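You operate a simulated robot arm through the tools that you are given. There is no shell and no other tool.

The job below is to be done with a simulated robot arm. You get a single attempt, and the scene is never put back.

JOB
Power up and start the batch on the ticket: stirrer on, then heat to its mark.
Fine: first switch off the other tank's heat, then main on and stop button out; leave the batch stirring and heating.

Only the result counts: the job must be done as asked and must still hold three seconds after the hand-in. Knocking over, shifting, dropping, spilling or breaking anything else fails it.

ROBOT AND FRAMES
A 6-joint arm with a four-finger gripper, fixed in place. Base frame: the origin is at the foot of the arm, x ahead of it, y to its left, z up. Readings come in mm, degrees, newtons and seconds.
With the tool pointing down near the work surface it reaches from about 280 to 700 mm from the base axis. Its first joint turns from -166.0 to 166.0 degrees. Payload 3.43 kg.
The tool frame sits at the grasp point between the pads (the TCP): z along the fingers, y along the line on which they close. The tips reach 30 mm beyond it. Largest opening 120 mm; the body of the gripper starts 85 mm behind the TCP.
Orientation is that of the tool frame in the base frame, as a unit quaternion [x, y, z, w]. With the fingers straight down and closing along the base's y, the tool's x points along the base's -x, its y along +y and its z along -z.

CONTROLS
- The arm moves only by the tool move_arm. Its argument "moves" is a list of rows, each an object of numbers (a shift or turn left out is 0, a gripper value left out holds the last): "rx", "ry", "rz": the turn, a rotation vector about the tool's x, y, z in units of 6 degrees (1.0 is 6 degrees); "tx", "ty", "tz": the shift along the tool's x, y, z in units of 40 mm (1.0 is 40 mm); "jaw": the gripper command, from -1 (shut) to 1 (fully open), values between in proportion. In form: [{"rx": .., "ry": .., "rz": .., "tx": .., "ty": .., "tz": .., "jaw": ..}, ...]. A call has 1 to 20 rows; each row shifts and turns the commanded pose from where the row before left it, along the tool's axes as they then stand. A call with a number of a shift or a turn outside -1 to 1 is refused whole. Each row takes 0.2 s and may step no farther than 50 mm and 8.6 degrees from the row before; otherwise, or with a gripper value out of range, the whole call is refused. Where a pose cannot be reached the arm comes as near as it can. A force on the tool above 40 N (or 10 N above the force at the start of the call, whichever is more), or a blocked arm, ends the call early, and 0.2 s more pass. Each finger halts on what it meets, pressing with about 37 N; the grip force reading is that of the motor and also rises with nothing between the fingers. The clock runs only during rows and for 0.2 s after the last one: add rows that do not move to give the fingers time. It gives the time, the measured TCP pose, the force on the tool (base axes), the opening and the grip force at its end, in the units of the frame above (readings bear some noise), with the torque about the TCP (base axes, N m) and any sound that the robot's microphone picked up.
- Cameras (640 x 400 px; columns grow to the right, rows downward): "scene" is fixed at [220.8, -500.3, 1627.5]; the picture's right is [0.78, -0.63, 0.00], its down [-0.37, -0.45, -0.81] and it looks along [0.51, 0.63, -0.58] (base axes); focal length 316 px, centre (320, 200). "wrist" rides on the gripper at [71, -17, -121] in the tool frame; the picture's right is [0.23, 0.97, 0.00], its down [-0.81, 0.19, -0.55] and it looks along [-0.54, 0.13, 0.83] (tool axes); focal length 275 px, centre (320, 200). There is no depth. A picture from a camera that has moved, and an enlarged one, comes with that camera's place and axes in the base frame and with its lens.
- grab_frame(camera): a new picture of that camera. The clock stands still meanwhile.
- raise_lower(by): slides the trunk up (or, below 0, down) by that many mm; the arm rides with it, the base frame stays. It gives what a move gives, with no picture.
- close_up(camera, box): a new picture of the part [left, top, right, bottom] of that camera's present view, enlarged. The clock stands still meanwhile.
- finish_job(): hands the job in; it is judged then, once.

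Nothing tells you positions but the pictures and the camera data. Unless the task says otherwise, let go and move clear before handing in.

The tools are called by a JSON object that holds its "api" and its "payload". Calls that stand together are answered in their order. move_arm: Moves the arm, as the interface text tells. Its arguments: {"type":"object","properties":{"moves":{"type":"array","items":{"type":"object","properties":{"rx":{"type":"number"},"ry":{"type":"number"},"rz":{"type":"number"},"tx":{"type":"number"},"ty":{"type":"number"},"tz":{"type":"number"},"jaw":{"type":"number"}}}}},"required":["moves"]} The other tools are called the same way: raise_lower (by) slides the trunk up or down; grab_frame (camera) takes a picture; close_up (camera, box) takes an enlarged picture of a part of a camera's view; finish_job () hands the job in.

At the start:

```text
time_s: 0.0
tcp_pos: [510.4, 222.8, 1304.1]
orientation: [0.0, 1.0, 0.0, 0.0]
contact_force: [0.4, -0.8, -0.3]
torque: [0.04, 0.01, 0.03]
width: 120.3
grip_force: 0.1
trunk travel left (down, up): [-175.0, 265.0]
```

scene: 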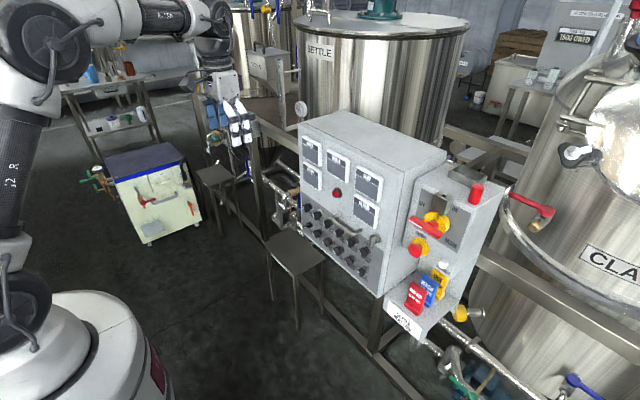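
wrist: 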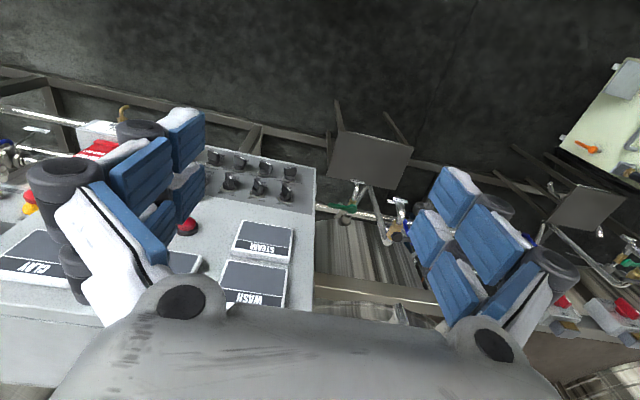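

I see a control panel with gauges, knobs, a side box with a red rotary main switch, a stop button and rocker/lever switches, between two tanks (SETTLE, CLAY...). I will first look closer at the panel and find the ticket before moving.

{"api": "close_up", "payload": {"camera": "scene", "box": [280, 100, 460, 220]}}

{"api": "close_up", "payload": {"camera": "scene", "box": [290, 190, 410, 290]}}

{"api": "close_up", "payload": {"camera": "scene", "box": [370, 160, 520, 260]}}

{"api": "close_up", "payload": {"camera": "scene", "box": [370, 240, 520, 350]}}

{"api": "close_up", "payload": {"camera": "scene", "box": [480, 0, 640, 110]}}

{"api": "close_up", "payload": {"camera": "scene", "box": [60, 130, 240, 250]}}

```text
3.33 times, centred on (370, 160) of scene
camera zoom: at [220.8, -500.3, 1627.5], right [0.78, -0.63, 0.0], down [-0.37, -0.45, -0.81], along [0.51, 0.63, -0.58], focal length 1054 px, centre (153, 333)
```

zoom: 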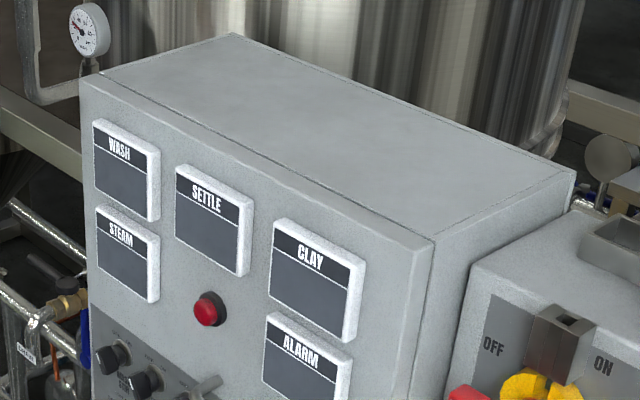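

```text
4.00 times, centred on (350, 240) of scene
camera zoom: at [220.8, -500.3, 1627.5], right [0.78, -0.63, 0.0], down [-0.37, -0.45, -0.81], along [0.51, 0.63, -0.58], focal length 1265 px, centre (200, 40)
```

zoom: 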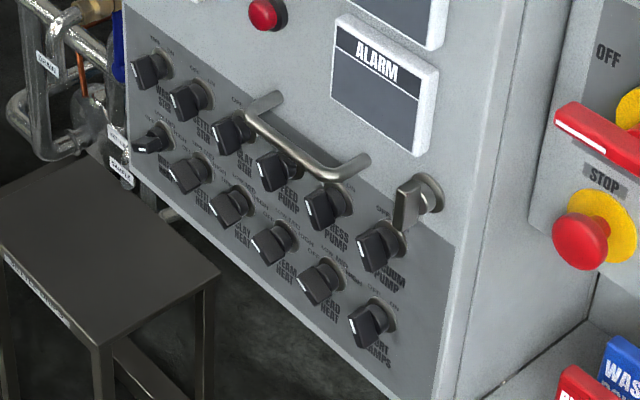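

```text
4.00 times, centred on (445, 210) of scene
camera zoom: at [220.8, -500.3, 1627.5], right [0.78, -0.63, 0.0], down [-0.37, -0.45, -0.81], along [0.51, 0.63, -0.58], focal length 1265 px, centre (-180, 160)
```

zoom: 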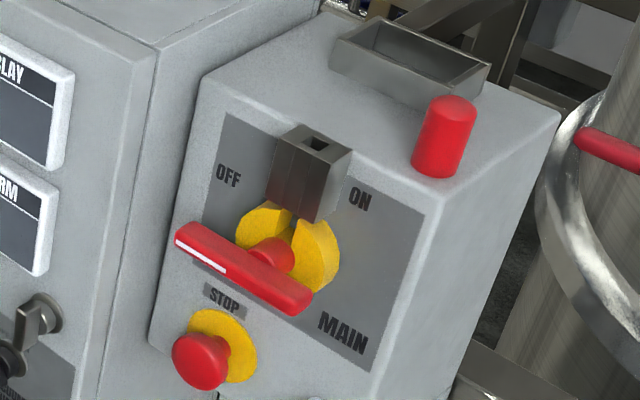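

```text
3.64 times, centred on (445, 295) of scene
camera zoom: at [220.8, -500.3, 1627.5], right [0.78, -0.63, 0.0], down [-0.37, -0.45, -0.81], along [0.51, 0.63, -0.58], focal length 1150 px, centre (-134, -146)
```

zoom: 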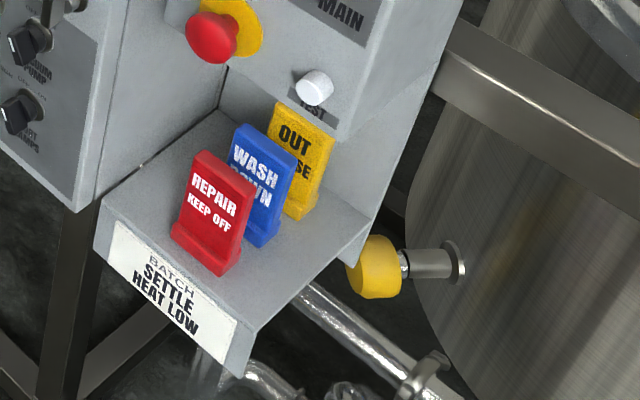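

```text
3.64 times, centred on (560, 55) of scene
camera zoom: at [220.8, -500.3, 1627.5], right [0.78, -0.63, 0.0], down [-0.37, -0.45, -0.81], along [0.51, 0.63, -0.58], focal length 1150 px, centre (-553, 727)
```

zoom: 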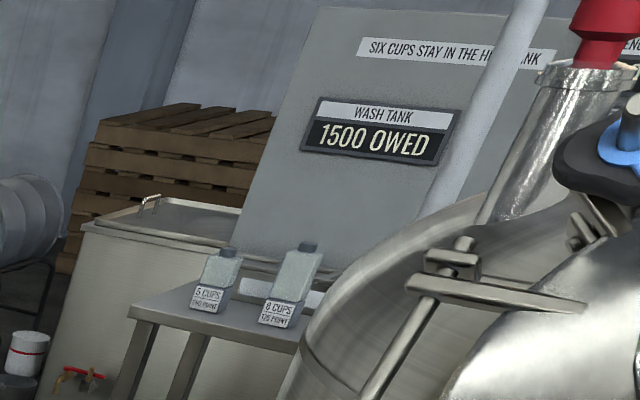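

```text
3.33 times, centred on (150, 190) of scene
camera zoom: at [220.8, -500.3, 1627.5], right [0.78, -0.63, 0.0], down [-0.37, -0.45, -0.81], along [0.51, 0.63, -0.58], focal length 1054 px, centre (887, 233)
```

zoom: 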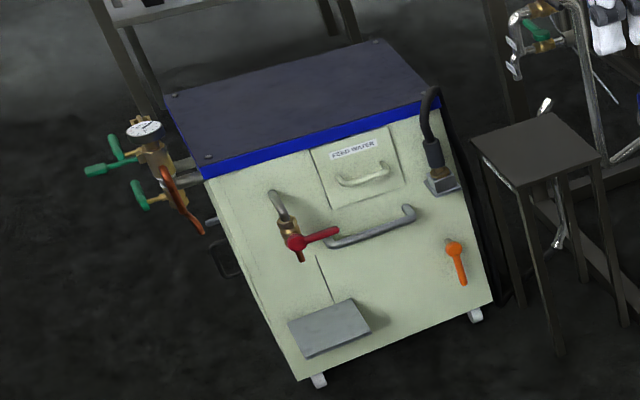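

The ticket reads "BATCH SETTLE HEAT LOW", so the other tank with heat is likely CLAY (I must confirm from its knob). The panel front seems to stand at about x=770; I'll back the arm off and tilt the wrist camera to read the panel closely.

{"api": "move_arm", "payload": {"moves": [{"tx": 1}, {"tx": 1}, {"tx": 0.5, "ty": -0.7}, {"ty": -1}, {"ty": -1}, {"ty": -1}, {"ty": -1}, {"ty": -1}, {"ry": -1}, {"ry": -1}, {"ry": -1}, {"ry": -1}, {"ry": -1}, {"ry": -1}, {"ry": -1}]}}

{"api": "grab_frame", "payload": {"camera": "wrist"}}

{"api": "grab_frame", "payload": {"camera": "scene"}}

```text
time_s: 3.2
tcp_pos: [410.8, -6.2, 1304.0]
orientation: [0.001, 0.933, -0.001, 0.359]
contact_force: [-0.3, -0.3, -1.2]
torque: [0.0, 0.01, 0.0]
width: 120.0
grip_force: 0.1
trunk travel left (down, up): [-175.0, 265.0]
```

```text
taken
camera wrist: at [277.2, -21.8, 1346.1], right [-0.17, 0.97, -0.15], down [0.23, 0.19, 0.95], along [0.96, 0.13, -0.26], focal length 275 px, centre (320, 200)
```

wrist: 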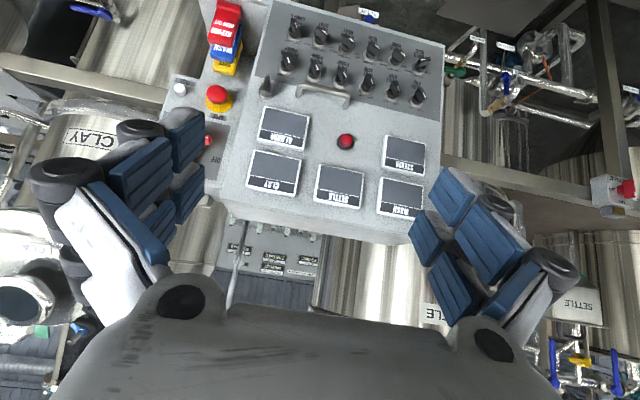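

```text
taken
```

scene: 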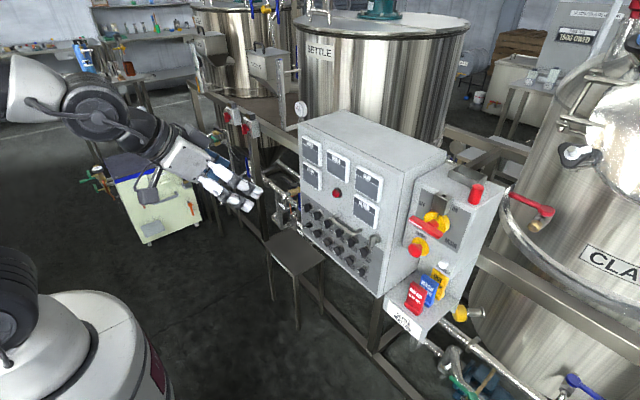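

The wrist camera now sees the whole panel, upside down. I'll enlarge the knobs and the side box to read labels and pointer directions.

{"api": "close_up", "payload": {"camera": "wrist", "box": [250, 0, 350, 62]}}

{"api": "close_up", "payload": {"camera": "wrist", "box": [350, 20, 450, 112]}}

{"api": "close_up", "payload": {"camera": "wrist", "box": [250, 35, 350, 110]}}

{"api": "close_up", "payload": {"camera": "wrist", "box": [160, 0, 260, 130]}}

{"api": "close_up", "payload": {"camera": "scene", "box": [400, 180, 480, 235]}}

{"api": "close_up", "payload": {"camera": "scene", "box": [300, 195, 350, 230]}}

{"api": "close_up", "payload": {"camera": "scene", "box": [310, 220, 390, 285]}}

```text
6.40 times, centred on (300, 31) of wrist
camera zoom: at [277.2, -21.8, 1346.1], right [-0.17, 0.97, -0.15], down [0.23, 0.19, 0.95], along [0.96, 0.13, -0.26], focal length 1762 px, centre (448, 1282)
```

zoom: 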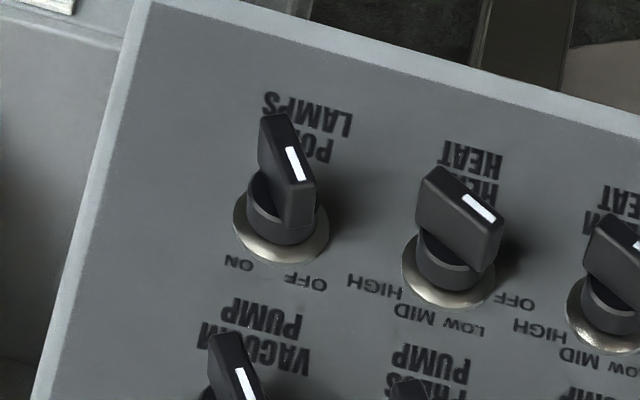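

```text
4.35 times, centred on (400, 66) of wrist
camera zoom: at [277.2, -21.8, 1346.1], right [-0.17, 0.97, -0.15], down [0.23, 0.19, 0.95], along [0.96, 0.13, -0.26], focal length 1197 px, centre (-28, 783)
```

zoom: 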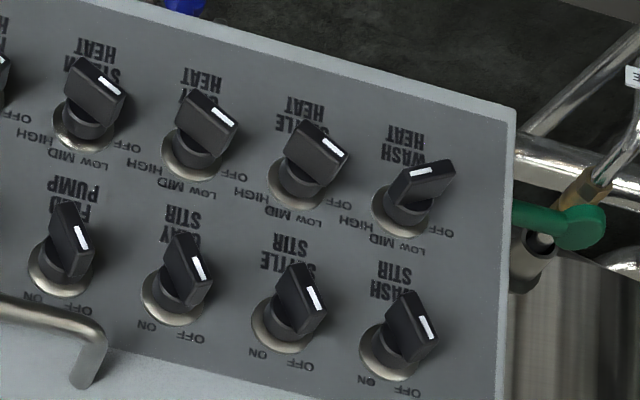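

```text
5.33 times, centred on (300, 72) of wrist
camera zoom: at [277.2, -21.8, 1346.1], right [-0.17, 0.97, -0.15], down [0.23, 0.19, 0.95], along [0.96, 0.13, -0.26], focal length 1468 px, centre (427, 880)
```

zoom: 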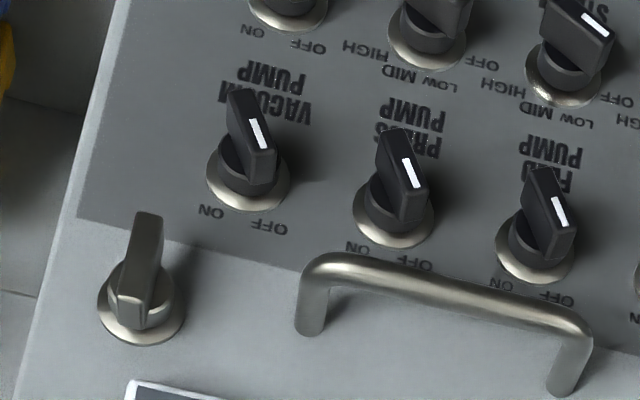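

```text
3.08 times, centred on (210, 65) of wrist
camera zoom: at [277.2, -21.8, 1346.1], right [-0.17, 0.97, -0.15], down [0.23, 0.19, 0.95], along [0.96, 0.13, -0.26], focal length 847 px, centre (658, 615)
```

zoom: 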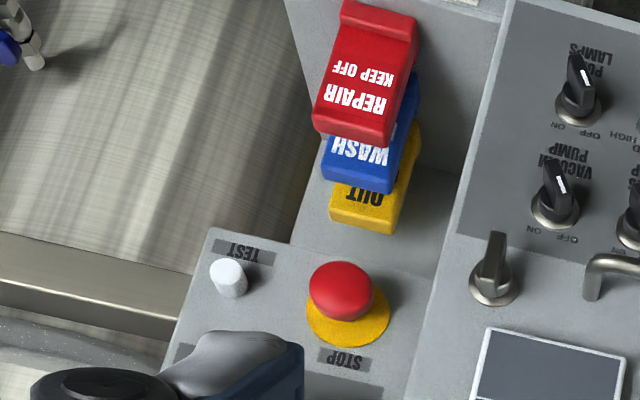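

```text
7.27 times, centred on (440, 208) of scene
camera zoom: at [220.8, -500.3, 1627.5], right [0.78, -0.63, 0.0], down [-0.37, -0.45, -0.81], along [0.51, 0.63, -0.58], focal length 2300 px, centre (-553, 146)
```

zoom: 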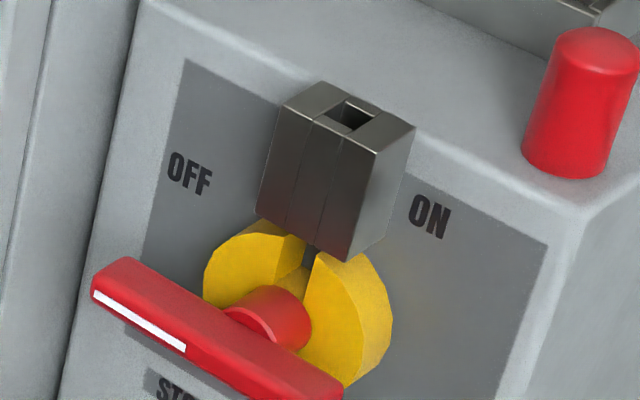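

```text
11.43 times, centred on (325, 212) of scene
camera zoom: at [220.8, -500.3, 1627.5], right [0.78, -0.63, 0.0], down [-0.37, -0.45, -0.81], along [0.51, 0.63, -0.58], focal length 3614 px, centre (263, 57)
```

zoom: 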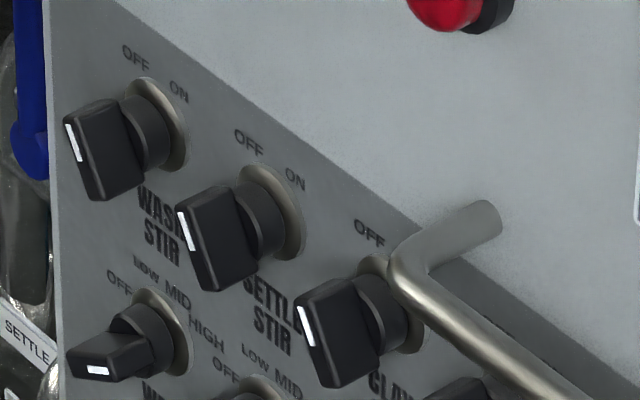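

```text
6.15 times, centred on (350, 252) of scene
camera zoom: at [220.8, -500.3, 1627.5], right [0.78, -0.63, 0.0], down [-0.37, -0.45, -0.81], along [0.51, 0.63, -0.58], focal length 1946 px, centre (135, -123)
```

zoom: 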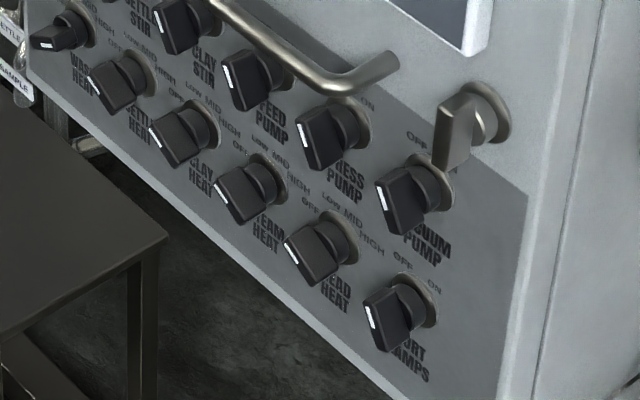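

WASH HEAT is turned away from OFF while all the other heat knobs stand at OFF, so wash seems to be the "other tank". Next I shift the wrist camera in front of the side box to study the main switch and the stop button.

{"api": "move_arm", "payload": {"moves": [{"ty": -1}, {"ty": -1}, {"ty": -1}, {"ty": -1}, {"ty": -1}, {"ty": -0.5}]}}

{"api": "grab_frame", "payload": {"camera": "wrist"}}

```text
time_s: 4.2
tcp_pos: [437.4, -68.7, 1331.1]
orientation: [-0.109, 0.917, 0.028, 0.382]
contact_force: [-0.6, 0.1, 0.2]
torque: [0.01, 0.0, 0.01]
width: 119.8
grip_force: 0.1
trunk travel left (down, up): [-175.0, 265.0]
stopped in row 4: the arm was blocked; the commanded pose is now the measured one
```

```text
taken
camera wrist: at [309.0, -113.3, 1366.7], right [-0.37, 0.91, -0.2], down [0.13, 0.26, 0.96], along [0.92, 0.33, -0.21], focal length 275 px, centre (320, 200)
```

wrist: 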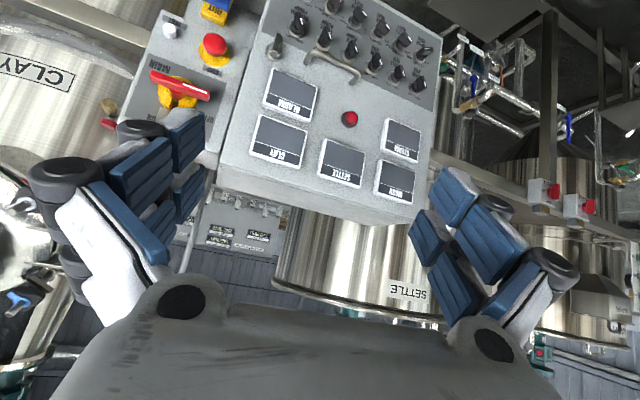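

The arm was blocked partway, probably near a joint limit when so close to its own column. Let me look at the arm's posture before going on.

{"api": "grab_frame", "payload": {"camera": "scene"}}

{"api": "close_up", "payload": {"camera": "wrist", "box": [130, 20, 260, 150]}}

{"api": "close_up", "payload": {"camera": "wrist", "box": [370, 20, 450, 100]}}

```text
taken
```

scene: 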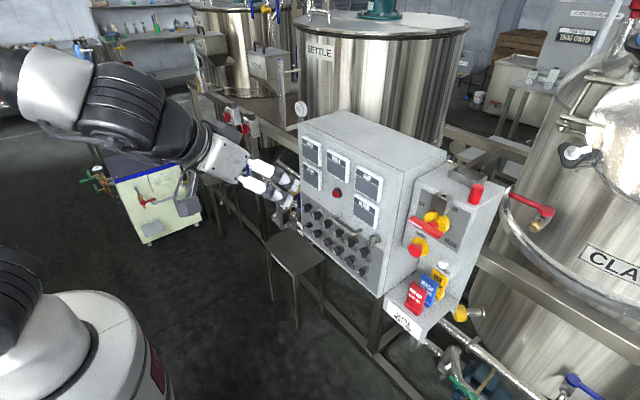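

```text
3.08 times, centred on (195, 85) of wrist
camera zoom: at [309.0, -113.3, 1366.7], right [-0.37, 0.91, -0.2], down [0.13, 0.26, 0.96], along [0.92, 0.33, -0.21], focal length 847 px, centre (705, 554)
```

zoom: 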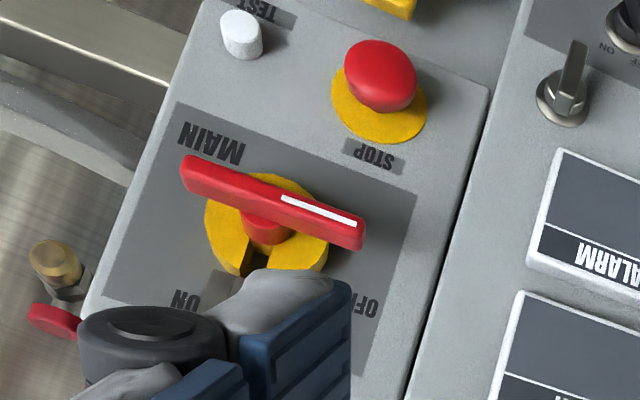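

```text
5.00 times, centred on (410, 60) of wrist
camera zoom: at [309.0, -113.3, 1366.7], right [-0.37, 0.91, -0.2], down [0.13, 0.26, 0.96], along [0.92, 0.33, -0.21], focal length 1376 px, centre (-130, 900)
```

zoom: 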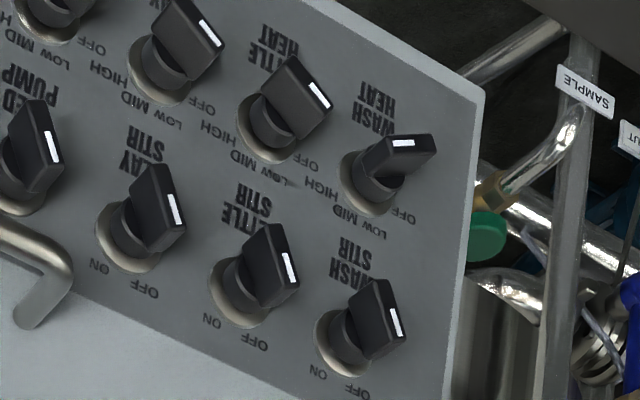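

WASH HEAT points to HIGH (its mark is at the HIGH end), everything else is at OFF; the main handle lies horizontal with its mark at the OFF side. My estimates: knobs near (755, 160, 960), main handle centre about (767, -219, 1148), stop button about (787, -193, 1042). I'll move the arm outward, square up its orientation, and go lower for close views of the knobs.

{"api": "move_arm", "payload": {"moves": [{"tx": -0.39, "ty": -0.177, "tz": 0.755}, {"tx": -0.39, "ty": -0.177, "tz": 0.755}, {"tx": -0.39, "ty": -0.177, "tz": 0.755}, {"rx": 0.648, "ry": 0.03, "rz": 0.647}, {"rx": 0.648, "ry": 0.03, "rz": 0.647}, {"rz": 0.428}, {"ty": 1}, {"ty": 1}, {"ty": 1}, {"ty": 1}]}}

```text
time_s: 6.4
tcp_pos: [538.7, 90.0, 1294.4]
orientation: [0.003, 0.927, 0.001, 0.376]
contact_force: [0.4, 0.0, 0.1]
torque: [-0.02, 0.03, 0.0]
width: 119.8
grip_force: 0.0
trunk travel left (down, up): [-175.0, 265.0]
```

Orientation is square again. I lower the tool and shift left to get a closer view of the SETTLE/WASH knobs.

{"api": "move_arm", "payload": {"moves": [{"tx": 0.654, "tz": 0.672}, {"tx": 0.654, "tz": 0.672}, {"tx": 0.654, "tz": 0.672}, {"tx": 0.654, "tz": 0.672}, {"ty": 1}, {"ty": 0.75}]}}

{"api": "grab_frame", "payload": {"camera": "wrist"}}

{"api": "grab_frame", "payload": {"camera": "scene"}}

```text
time_s: 7.8
tcp_pos: [538.0, 158.9, 1141.2]
orientation: [0.006, 0.927, -0.002, 0.376]
contact_force: [0.7, 1.1, -0.3]
torque: [0.0, -0.01, 0.0]
width: 120.0
grip_force: 0.1
trunk travel left (down, up): [-175.0, 265.0]
```

```text
taken
camera wrist: at [402.3, 143.2, 1178.9], right [-0.16, 0.97, -0.16], down [0.2, 0.19, 0.96], along [0.97, 0.12, -0.22], focal length 275 px, centre (320, 200)
```

wrist: 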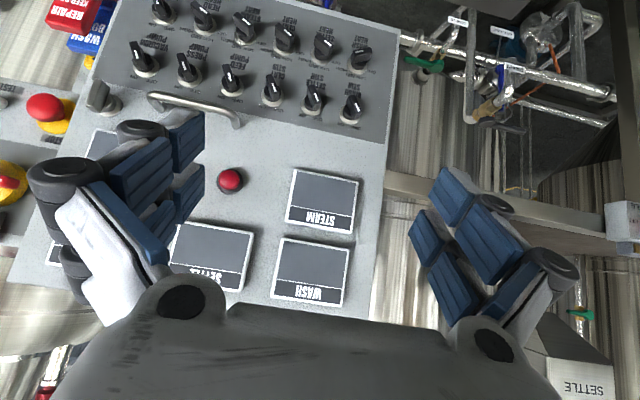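

```text
taken
```

scene: 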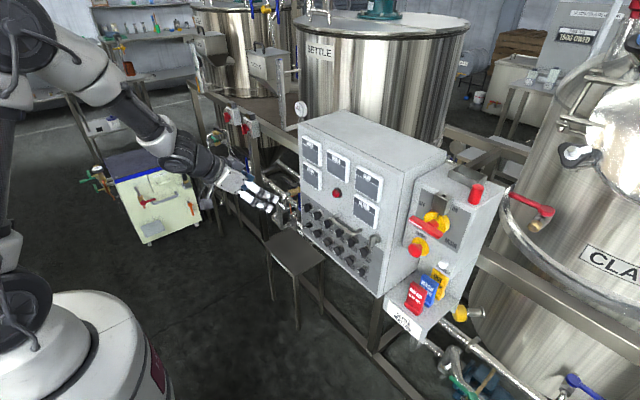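

The knobs come into view at the top. I lower another 110 mm so that the knobs move to the middle of the wrist picture.

{"api": "move_arm", "payload": {"moves": [{"tx": 0.64, "tz": 0.657}, {"tx": 0.64, "tz": 0.657}, {"tx": 0.64, "tz": 0.657}]}}

{"api": "grab_frame", "payload": {"camera": "wrist"}}

{"api": "close_up", "payload": {"camera": "wrist", "box": [290, 20, 400, 130]}}

{"api": "close_up", "payload": {"camera": "wrist", "box": [200, 10, 310, 120]}}

```text
time_s: 8.6
tcp_pos: [538.8, 158.7, 1031.4]
orientation: [0.005, 0.926, 0.0, 0.377]
contact_force: [-0.5, 0.9, -0.3]
torque: [-0.04, -0.02, 0.0]
width: 119.8
grip_force: 0.1
trunk travel left (down, up): [-175.0, 265.0]
```

```text
taken
camera wrist: at [402.5, 143.1, 1068.5], right [-0.16, 0.98, -0.16], down [0.2, 0.19, 0.96], along [0.97, 0.12, -0.22], focal length 275 px, centre (320, 200)
```

wrist: 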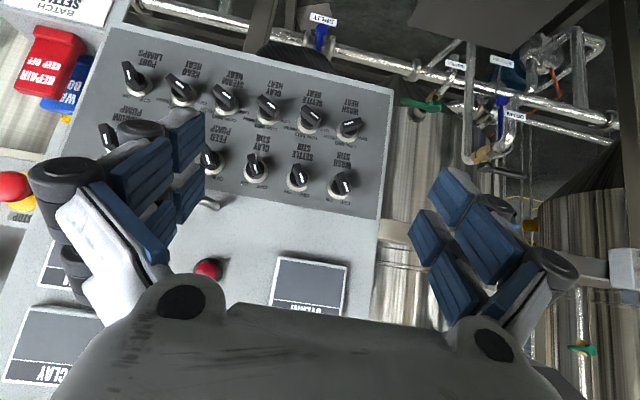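

```text
3.64 times, centred on (345, 75) of wrist
camera zoom: at [402.5, 143.1, 1068.5], right [-0.16, 0.98, -0.16], down [0.2, 0.19, 0.96], along [0.97, 0.12, -0.22], focal length 1001 px, centre (229, 654)
```

zoom: 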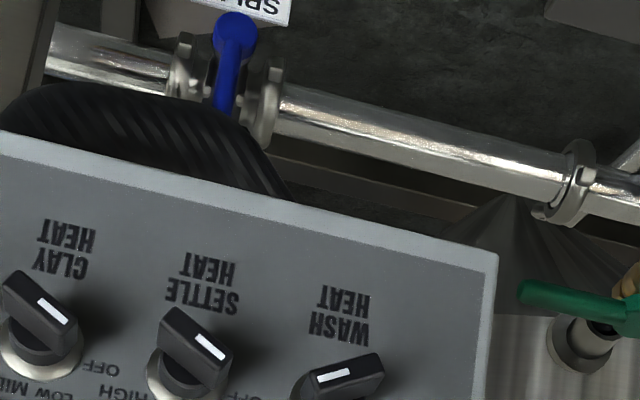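

```text
3.64 times, centred on (255, 65) of wrist
camera zoom: at [402.5, 143.1, 1068.5], right [-0.16, 0.98, -0.16], down [0.2, 0.19, 0.96], along [0.97, 0.12, -0.22], focal length 1001 px, centre (556, 691)
```

zoom: 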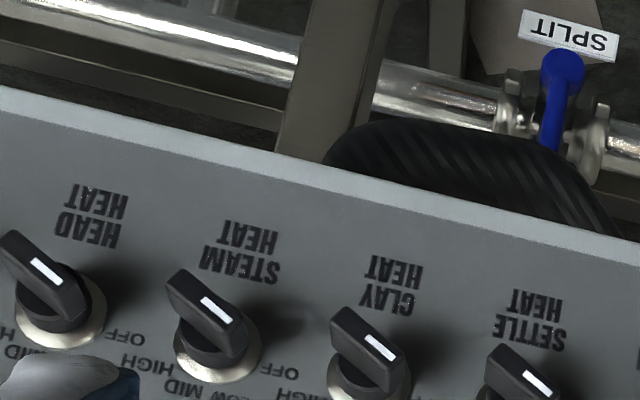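

Labels are now clear: the far-left column is WASH, next SETTLE. I take tighter crops on those four knobs for accurate positions.

{"api": "close_up", "payload": {"camera": "wrist", "box": [270, 85, 390, 160]}}

{"api": "close_up", "payload": {"camera": "wrist", "box": [250, 145, 390, 232]}}

{"api": "close_up", "payload": {"camera": "scene", "box": [295, 200, 345, 231]}}

{"api": "close_up", "payload": {"camera": "scene", "box": [295, 215, 345, 246]}}

```text
5.33 times, centred on (330, 122) of wrist
camera zoom: at [402.5, 143.1, 1068.5], right [-0.16, 0.98, -0.16], down [0.2, 0.19, 0.96], along [0.97, 0.12, -0.22], focal length 1468 px, centre (267, 613)
```

zoom: 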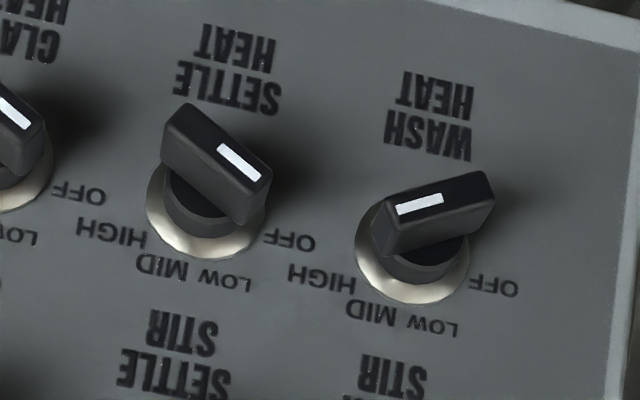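

```text
4.57 times, centred on (320, 188) of wrist
camera zoom: at [402.5, 143.1, 1068.5], right [-0.16, 0.98, -0.16], down [0.2, 0.19, 0.96], along [0.97, 0.12, -0.22], focal length 1258 px, centre (320, 253)
```

zoom: 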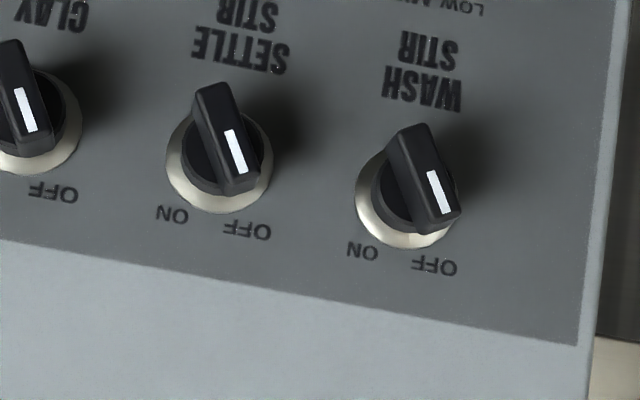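

```text
12.80 times, centred on (320, 216) of scene
camera zoom: at [220.8, -500.3, 1627.5], right [0.78, -0.63, 0.0], down [-0.37, -0.45, -0.81], along [0.51, 0.63, -0.58], focal length 4048 px, centre (320, 2)
```

zoom: 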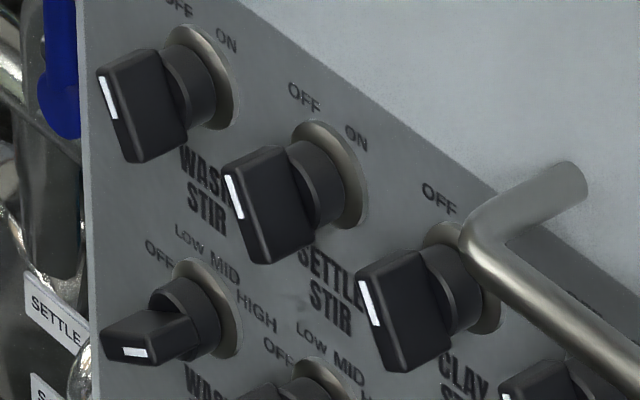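

```text
12.80 times, centred on (320, 230) of scene
camera zoom: at [220.8, -500.3, 1627.5], right [0.78, -0.63, 0.0], down [-0.37, -0.45, -0.81], along [0.51, 0.63, -0.58], focal length 4048 px, centre (320, -190)
```

zoom: 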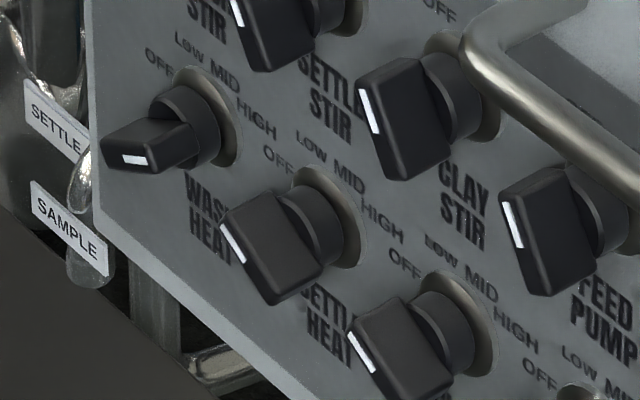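

From two views I get a consistent grid: panel face x≈755, WASH column y≈210, SETTLE column y≈154, STIR row z≈968.5, HEAT row z≈885.5; knob bars reach out to x≈725 and are about 9 mm thick and 28 mm long. I now level the tool toward the panel and move to a standoff before WASH HEAT.

{"api": "move_arm", "payload": {"moves": [{"ry": -1, "jaw": -0.25}, {"ry": -1}, {"ry": -1}, {"ry": -1}, {"ry": -1}, {"ry": -1}, {"ry": -1}, {"ry": -0.62}]}}

```text
time_s: 10.4
tcp_pos: [621.5, 240.6, 1111.5]
orientation: [0.003, 0.708, -0.007, 0.706]
contact_force: [0.0, 0.5, 0.3]
torque: [0.01, -0.01, 0.0]
width: 45.0
grip_force: 0.1
out of reach, approached as far as the arm can: row 2, 3, 4, 5, 6, 7, 8
trunk travel left (down, up): [-175.0, 265.0]
```

The level tool isn't reachable that close to the column; the arm held a nearby pose. I'll move forward (toward the panel, still clear of it) and check that commanded and measured poses agree.

{"api": "move_arm", "payload": {"moves": [{"tz": 0.5}, {"tz": 0.5}, {"tz": 0.5}, {}]}}

{"api": "grab_frame", "payload": {"camera": "scene"}}

```text
time_s: 11.4
tcp_pos: [680.7, 239.5, 1114.6]
orientation: [0.004, 0.708, -0.003, 0.707]
contact_force: [-0.3, -0.1, 0.6]
torque: [0.0, 0.02, 0.01]
width: 45.2
grip_force: 0.0
trunk travel left (down, up): [-175.0, 265.0]
```

```text
taken
```

scene: 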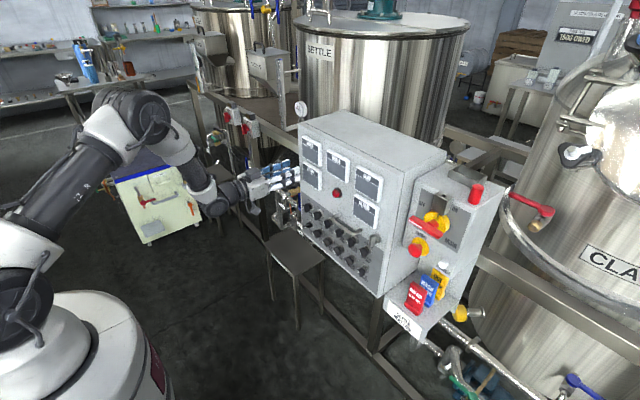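

The command follows the measured pose, good. I now go down to the HEAT row in front of the WASH column, keeping the tips about 20 mm off the knobs.

{"api": "move_arm", "payload": {"moves": [{"tx": 0.95, "ty": -0.123, "tz": -0.3}, {"tx": 0.95, "ty": -0.123}, {"tx": 0.95, "ty": -0.123}, {"tx": 0.95, "ty": -0.123}, {"tx": 0.95, "ty": -0.123}, {"tx": 0.975, "ty": -0.123}, {}]}}

{"api": "grab_frame", "payload": {"camera": "wrist"}}

{"api": "grab_frame", "payload": {"camera": "scene"}}

```text
time_s: 13.0
tcp_pos: [687.6, 225.3, 885.1]
orientation: [0.004, 0.708, -0.003, 0.706]
contact_force: [0.9, 0.6, -0.3]
torque: [0.03, 0.01, 0.01]
width: 44.8
grip_force: 0.0
out of reach, approached as far as the arm can: row 2, 3, 4, 5
trunk travel left (down, up): [-175.0, 265.0]
```

```text
taken
camera wrist: at [566.4, 210.1, 813.8], right [0.01, 0.97, -0.23], down [-0.55, 0.2, 0.81], along [0.84, 0.12, 0.54], focal length 275 px, centre (320, 200)
```

wrist: 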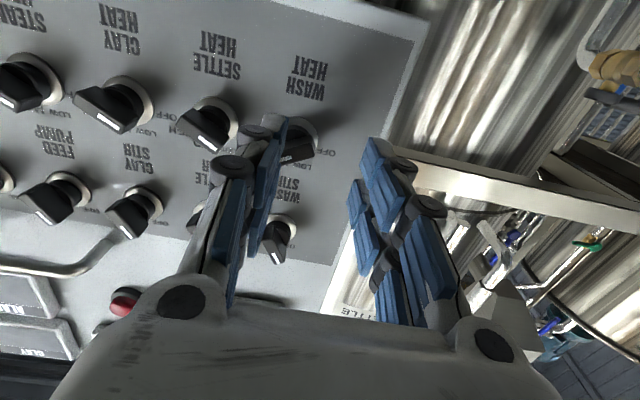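

```text
taken
```

scene: 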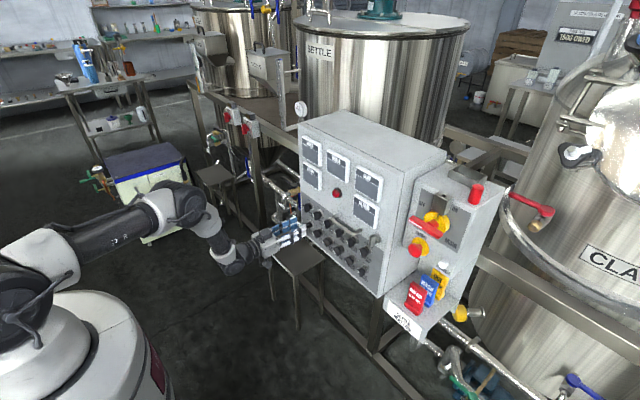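

The arm is just before WASH HEAT (tips about x=717, knob front 725), with the tool about 15 mm too far left. I shift right to y≈210 and roll the gripper +57° so that the fingers straddle the bar pointing to HIGH.

{"api": "move_arm", "payload": {"moves": [{"ty": -0.19}, {"ty": -0.19}, {}]}}

```text
time_s: 13.8
tcp_pos: [691.0, 216.0, 884.0]
orientation: [0.003, 0.708, -0.006, 0.707]
contact_force: [-0.6, 0.1, -0.3]
torque: [-0.02, 0.02, 0.0]
width: 45.3
grip_force: 0.0
out of reach, approached as far as the arm can: row 2
trunk travel left (down, up): [-175.0, 265.0]
```

The arm is at an inner reach limit here; higher up relative to its shoulder it had more room. I'll shut the jaw, move up and away from the knobs, then lower the trunk so that this row sits in a better part of the arm's range.

{"api": "move_arm", "payload": {"moves": [{"ty": 0.5, "jaw": -1}, {"ty": 0.4}, {"tx": -0.8}, {"tx": -0.8, "tz": -0.1}, {"tx": -0.8, "tz": -0.1}, {"tx": -0.8, "tz": -0.1}, {"tx": -0.8, "tz": -0.1}, {"tx": -0.8, "tz": -0.1}, {}]}}

```text
time_s: 15.8
tcp_pos: [671.3, 255.9, 1078.0]
orientation: [0.004, 0.708, -0.003, 0.706]
contact_force: [0.1, 0.7, -0.4]
torque: [0.0, -0.01, -0.02]
width: 0.1
grip_force: 33.3
trunk travel left (down, up): [-175.0, 265.0]
```

Clear of the knobs at z≈1078. I lower the trunk 165 mm.

{"api": "raise_lower", "payload": {"by": -165}}

{"api": "move_arm", "payload": {"moves": [{"tz": -0.5}, {"tz": -0.5}, {"tx": 0.6}, {}]}}

{"api": "grab_frame", "payload": {"camera": "scene"}}

```text
time_s: 17.7
tcp_pos: [670.5, 256.8, 912.5]
orientation: [0.004, 0.708, -0.002, 0.706]
contact_force: [0.0, 0.0, 0.6]
torque: [-0.03, 0.0, 0.0]
width: 0.1
grip_force: 33.2
trunk travel left (down, up): [-10.0, 430.0]
```

```text
time_s: 18.7
tcp_pos: [632.1, 262.5, 892.1]
orientation: [0.003, 0.708, -0.006, 0.706]
contact_force: [0.0, -1.0, -0.5]
torque: [0.0, 0.0, 0.0]
width: 0.0
grip_force: 33.2
out of reach, approached as far as the arm can: row 3
trunk travel left (down, up): [-10.0, 430.0]
```

```text
taken
```

scene: 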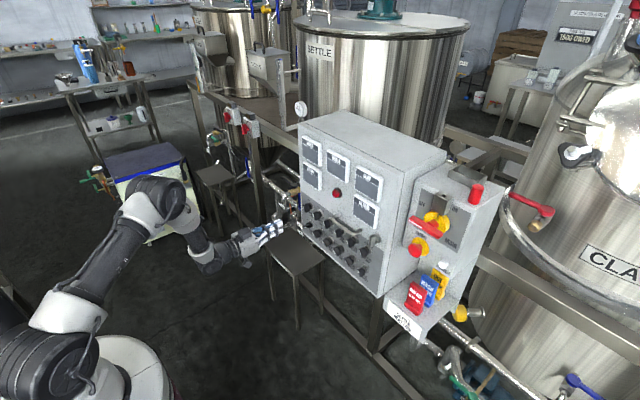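

That helped: the limit is now around x≈630. I move to a standoff right before WASH HEAT (x≈655, y=210, z≈886) and open the jaw partly.

{"api": "move_arm", "payload": {"moves": [{"tz": 0.6}, {"ty": -0.65, "tx": 0.08}, {"ty": -0.65, "tx": 0.08, "jaw": -0.25}, {}, {}]}}

```text
time_s: 19.9
tcp_pos: [671.6, 221.9, 890.0]
orientation: [0.002, 0.708, -0.009, 0.706]
contact_force: [0.6, 1.0, 0.0]
torque: [0.01, -0.03, -0.02]
width: 45.0
grip_force: 0.0
out of reach, approached as far as the arm can: row 2, 3
trunk travel left (down, up): [-10.0, 430.0]
```

The limit seems to depend on y as well, so I want to understand the arm's posture. Let me look closely at the arm in the scene view.

{"api": "close_up", "payload": {"camera": "scene", "box": [0, 150, 320, 400]}}

{"api": "grab_frame", "payload": {"camera": "wrist"}}

```text
1.60 times, centred on (160, 275) of scene
camera zoom: at [220.8, -500.3, 1627.5], right [0.78, -0.63, 0.0], down [-0.37, -0.45, -0.81], along [0.51, 0.63, -0.58], focal length 506 px, centre (576, 80)
```

zoom: 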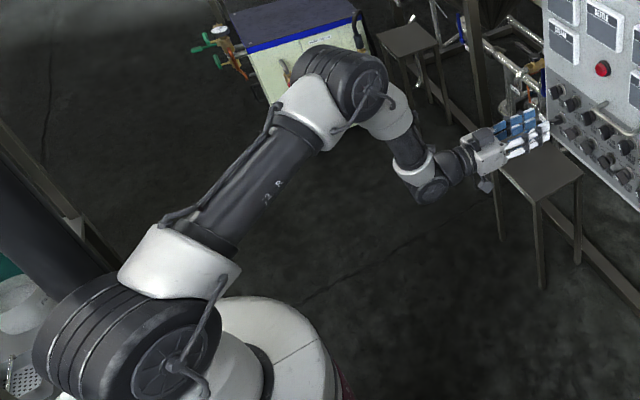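

```text
taken
camera wrist: at [550.6, 204.7, 819.9], right [0.01, 0.97, -0.24], down [-0.55, 0.21, 0.81], along [0.84, 0.12, 0.53], focal length 275 px, centre (320, 200)
```

wrist: 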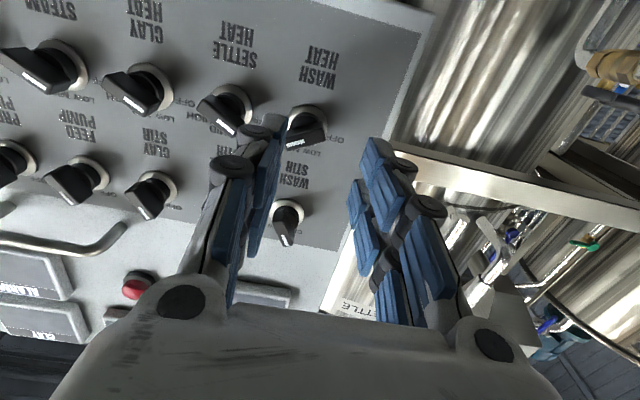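

The limit behaves like a wrist-pitch limit: the wrist can't get too close to the column with a level tool. The actual grip pose (x≈710) lies within range, only a long standoff does not. So I go to x≈684 (tips 715, knob front 725), y=210, z=885.5 and roll the gripper +57°.

{"api": "move_arm", "payload": {"moves": [{"tz": 0.34}, {"ty": -0.3, "tx": 0.11}, {}, {}]}}

```text
time_s: 20.9
tcp_pos: [686.7, 212.1, 884.9]
orientation: [0.002, 0.709, -0.009, 0.706]
contact_force: [0.9, 0.4, 0.7]
torque: [-0.01, -0.01, -0.01]
width: 45.1
grip_force: 0.0
trunk travel left (down, up): [-10.0, 430.0]
```

{"api": "move_arm", "payload": {"moves": [{"rz": 1}, {"rz": 1}, {"rz": 1}, {"rz": 1}, {"rz": 1}, {"rz": 1}, {"rz": 1}, {"rz": 1}, {"rz": 1}, {"rz": 0.5}, {}]}}

{"api": "grab_frame", "payload": {"camera": "wrist"}}

{"api": "close_up", "payload": {"camera": "scene", "box": [240, 190, 360, 265]}}

```text
time_s: 23.3
tcp_pos: [685.8, 210.4, 885.0]
orientation: [0.003, 0.708, -0.007, 0.706]
contact_force: [0.4, -0.2, 0.3]
torque: [0.01, -0.03, 0.01]
width: 45.1
grip_force: 0.1
out of reach, approached as far as the arm can: row 1, 2, 3, 4, 5, 6, 7, 8, 9, 10
trunk travel left (down, up): [-10.0, 430.0]
```

```text
taken
camera wrist: at [565.2, 196.2, 814.2], right [0.01, 0.97, -0.24], down [-0.55, 0.21, 0.81], along [0.84, 0.12, 0.53], focal length 275 px, centre (320, 200)
```

wrist: 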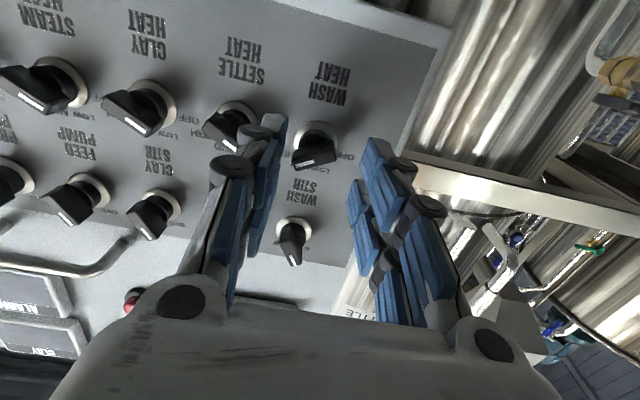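

```text
5.33 times, centred on (300, 228) of scene
camera zoom: at [220.8, -500.3, 1627.5], right [0.78, -0.63, 0.0], down [-0.37, -0.45, -0.81], along [0.51, 0.63, -0.58], focal length 1686 px, centre (427, 53)
```

zoom: 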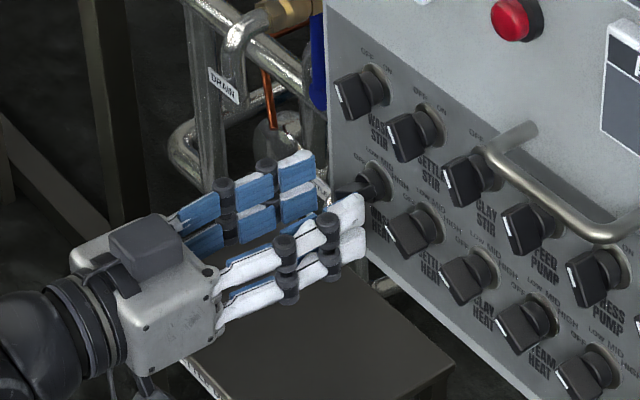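

The positive roll is stopped by the last joint's limit, which explains the odd reach limits too. Turning the other way brings that joint to mid-range, so I roll −123° instead (the same finger line as +57°).

{"api": "move_arm", "payload": {"moves": [{"rz": -1}, {"rz": -1}, {"rz": -1}, {"rz": -1}, {"rz": -1}, {"rz": -1}, {"rz": -1}, {"rz": -1}, {"rz": -1}, {"rz": -1}, {"rz": -1}, {"rz": -1}, {"rz": -1}, {"rz": -1}, {"rz": -1}, {"rz": -1}, {"rz": -1}, {"rz": -1}, {"rz": -1}, {"rz": -1}]}}

{"api": "grab_frame", "payload": {"camera": "wrist"}}

{"api": "close_up", "payload": {"camera": "scene", "box": [240, 190, 360, 265]}}

```text
time_s: 27.5
tcp_pos: [684.4, 211.6, 885.2]
orientation: [0.612, -0.355, 0.616, -0.347]
contact_force: [0.3, 0.3, -0.3]
torque: [-0.04, 0.0, 0.01]
width: 45.1
grip_force: 0.0
trunk travel left (down, up): [-10.0, 430.0]
```

```text
taken
camera wrist: at [563.9, 160.7, 936.6], right [-0.01, -0.69, -0.72], down [-0.55, 0.61, -0.58], along [0.84, 0.39, -0.39], focal length 275 px, centre (320, 200)
```

wrist: 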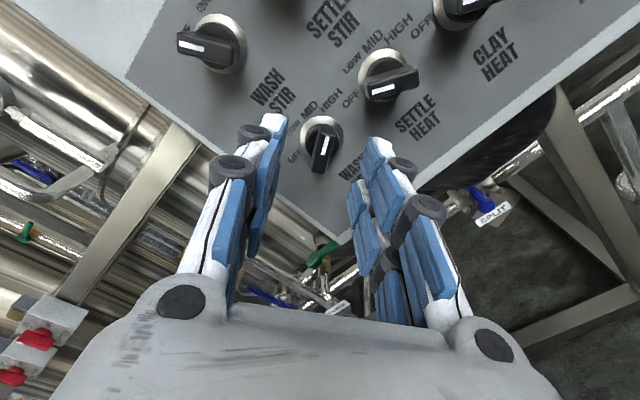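

```text
5.33 times, centred on (300, 228) of scene
camera zoom: at [220.8, -500.3, 1627.5], right [0.78, -0.63, 0.0], down [-0.37, -0.45, -0.81], along [0.51, 0.63, -0.58], focal length 1686 px, centre (427, 53)
```

zoom: 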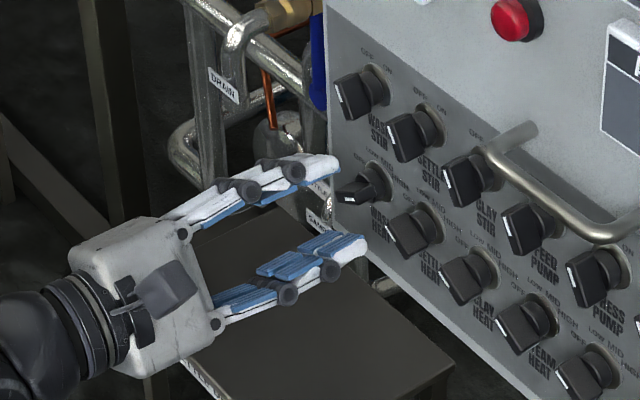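

Now the fingers stand on either side of WASH HEAT with the bar between them. I check the alignment in an enlarged wrist view.

{"api": "close_up", "payload": {"camera": "wrist", "box": [240, 85, 400, 185]}}

```text
4.00 times, centred on (320, 135) of wrist
camera zoom: at [563.9, 160.7, 936.6], right [-0.01, -0.69, -0.72], down [-0.55, 0.61, -0.58], along [0.84, 0.39, -0.39], focal length 1101 px, centre (320, 460)
```

zoom: 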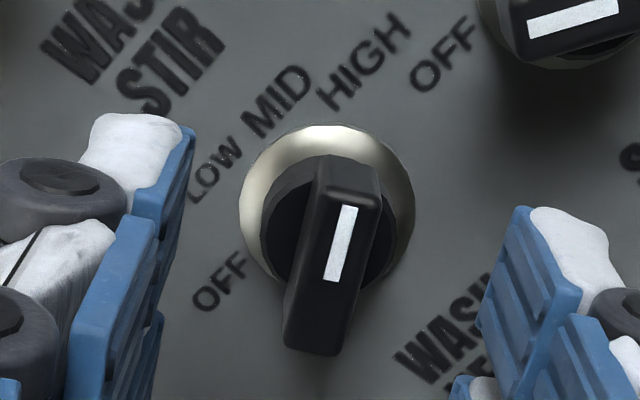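

The bar is centred between the fingers; the knob axis is at about (y 208.9, z 885.9). I advance 26 mm so the pads reach over the bar, then close.

{"api": "move_arm", "payload": {"moves": [{"tx": 0.05, "ty": 0.01}, {"tz": 0.2}, {"tz": 0.2}, {"tz": 0.24}, {}]}}

{"api": "close_up", "payload": {"camera": "wrist", "box": [220, 60, 420, 185]}}

```text
time_s: 28.7
tcp_pos: [710.1, 207.7, 886.2]
orientation: [0.612, -0.356, 0.615, -0.346]
contact_force: [-0.5, -0.1, -0.6]
torque: [-0.03, 0.0, 0.0]
width: 44.8
grip_force: 0.0
trunk travel left (down, up): [-10.0, 430.0]
```

```text
3.20 times, centred on (320, 122) of wrist
camera zoom: at [589.0, 157.5, 937.9], right [-0.01, -0.69, -0.72], down [-0.55, 0.61, -0.57], along [0.84, 0.39, -0.38], focal length 881 px, centre (320, 448)
```

zoom: 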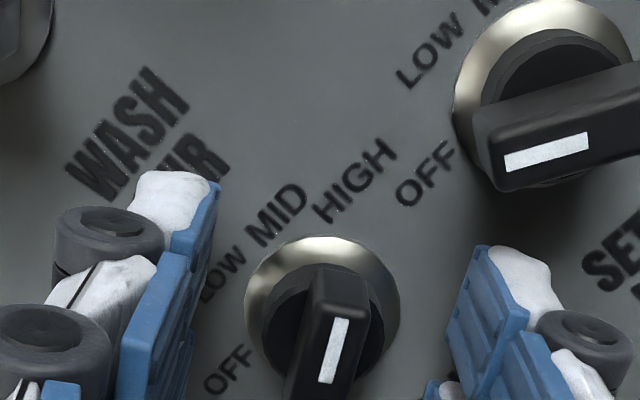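

Position is good; I close the fingers on the bar.

{"api": "move_arm", "payload": {"moves": [{"jaw": -1}, {}, {}, {}]}}

{"api": "close_up", "payload": {"camera": "wrist", "box": [220, 60, 420, 185]}}

```text
time_s: 29.7
tcp_pos: [709.7, 207.7, 885.8]
orientation: [0.612, -0.357, 0.615, -0.346]
contact_force: [0.4, -2.2, -2.6]
torque: [0.05, 0.05, -0.06]
width: 18.8
grip_force: 44.6
trunk travel left (down, up): [-10.0, 430.0]
```

```text
3.20 times, centred on (320, 122) of wrist
camera zoom: at [588.9, 157.2, 937.6], right [-0.01, -0.69, -0.72], down [-0.55, 0.61, -0.57], along [0.84, 0.39, -0.39], focal length 881 px, centre (320, 448)
```

zoom: 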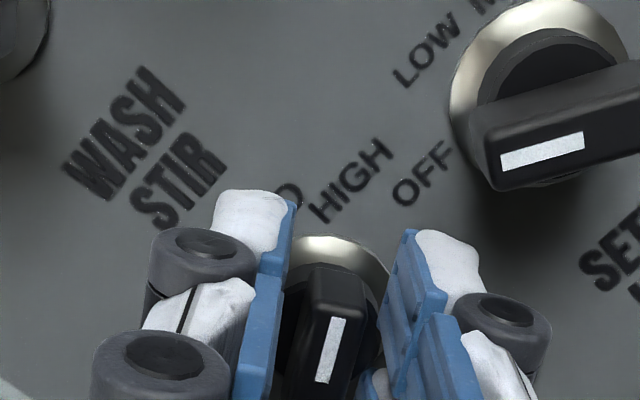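

The width of 18.8 mm tells me the tips met the round skirt behind the bar. I reopen, back off 7 mm so that only the bar is between the pads, and close again.

{"api": "move_arm", "payload": {"moves": [{"jaw": -0.4}, {}, {"tz": -0.18}, {}, {"jaw": -1}, {}, {}, {}]}}

{"api": "close_up", "payload": {"camera": "wrist", "box": [220, 60, 420, 185]}}

```text
time_s: 31.5
tcp_pos: [702.6, 207.2, 885.3]
orientation: [0.612, -0.356, 0.615, -0.347]
contact_force: [0.7, 0.0, -1.4]
torque: [0.03, 0.03, -0.04]
width: 9.8
grip_force: 43.5
trunk travel left (down, up): [-10.0, 430.0]
```

```text
3.20 times, centred on (320, 122) of wrist
camera zoom: at [581.4, 157.3, 937.4], right [-0.01, -0.69, -0.72], down [-0.55, 0.61, -0.57], along [0.84, 0.39, -0.39], focal length 881 px, centre (320, 448)
```

zoom: 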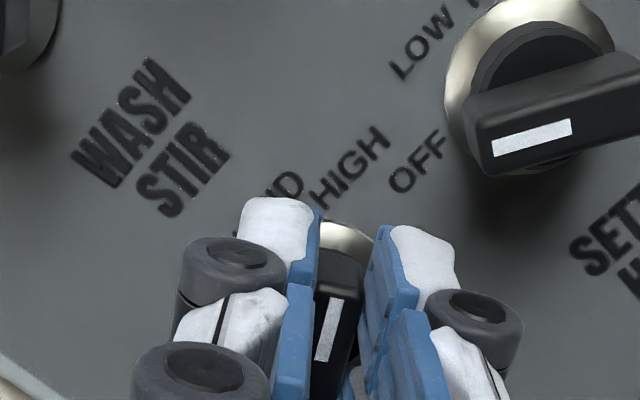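

The pads hold the bar (9.8 mm). I turn it counter-clockwise toward OFF, first in two parts to watch force, torque and clicks.

{"api": "move_arm", "payload": {"moves": [{"rz": -1}, {"rz": -1}, {"rz": -1}, {"rz": -1}, {"rz": -1}, {"rz": -1}]}}

```text
time_s: 32.9
tcp_pos: [703.0, 209.1, 885.9]
orientation: [0.692, -0.15, 0.692, -0.138]
contact_force: [-9.1, -7.3, -4.8]
torque: [-0.02, -1.04, -0.65]
width: 9.9
grip_force: 43.6
trunk travel left (down, up): [-10.0, 430.0]
```

Forces stay moderate. I check in the picture that the knob follows.

{"api": "close_up", "payload": {"camera": "wrist", "box": [220, 60, 420, 185]}}

{"api": "close_up", "payload": {"camera": "scene", "box": [270, 195, 350, 245]}}

```text
3.20 times, centred on (320, 122) of wrist
camera zoom: at [582.2, 197.4, 958.8], right [-0.02, -0.98, -0.18], down [-0.55, 0.16, -0.82], along [0.83, 0.08, -0.55], focal length 881 px, centre (320, 448)
```

zoom: 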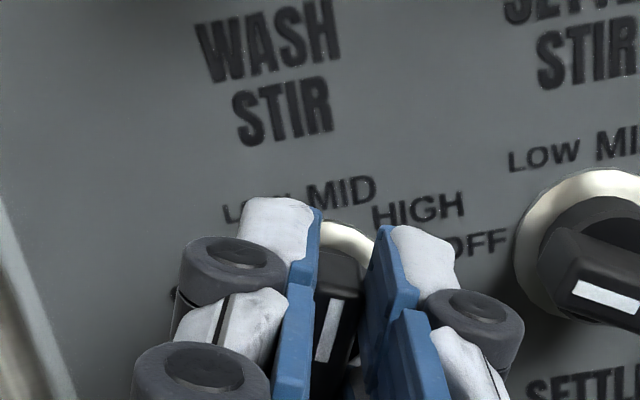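

```text
8.00 times, centred on (310, 220) of scene
camera zoom: at [220.8, -500.3, 1627.5], right [0.78, -0.63, 0.0], down [-0.37, -0.45, -0.81], along [0.51, 0.63, -0.58], focal length 2530 px, centre (400, 40)
```

zoom: 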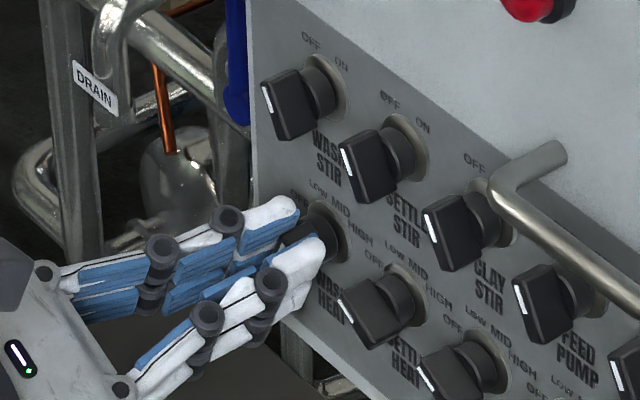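

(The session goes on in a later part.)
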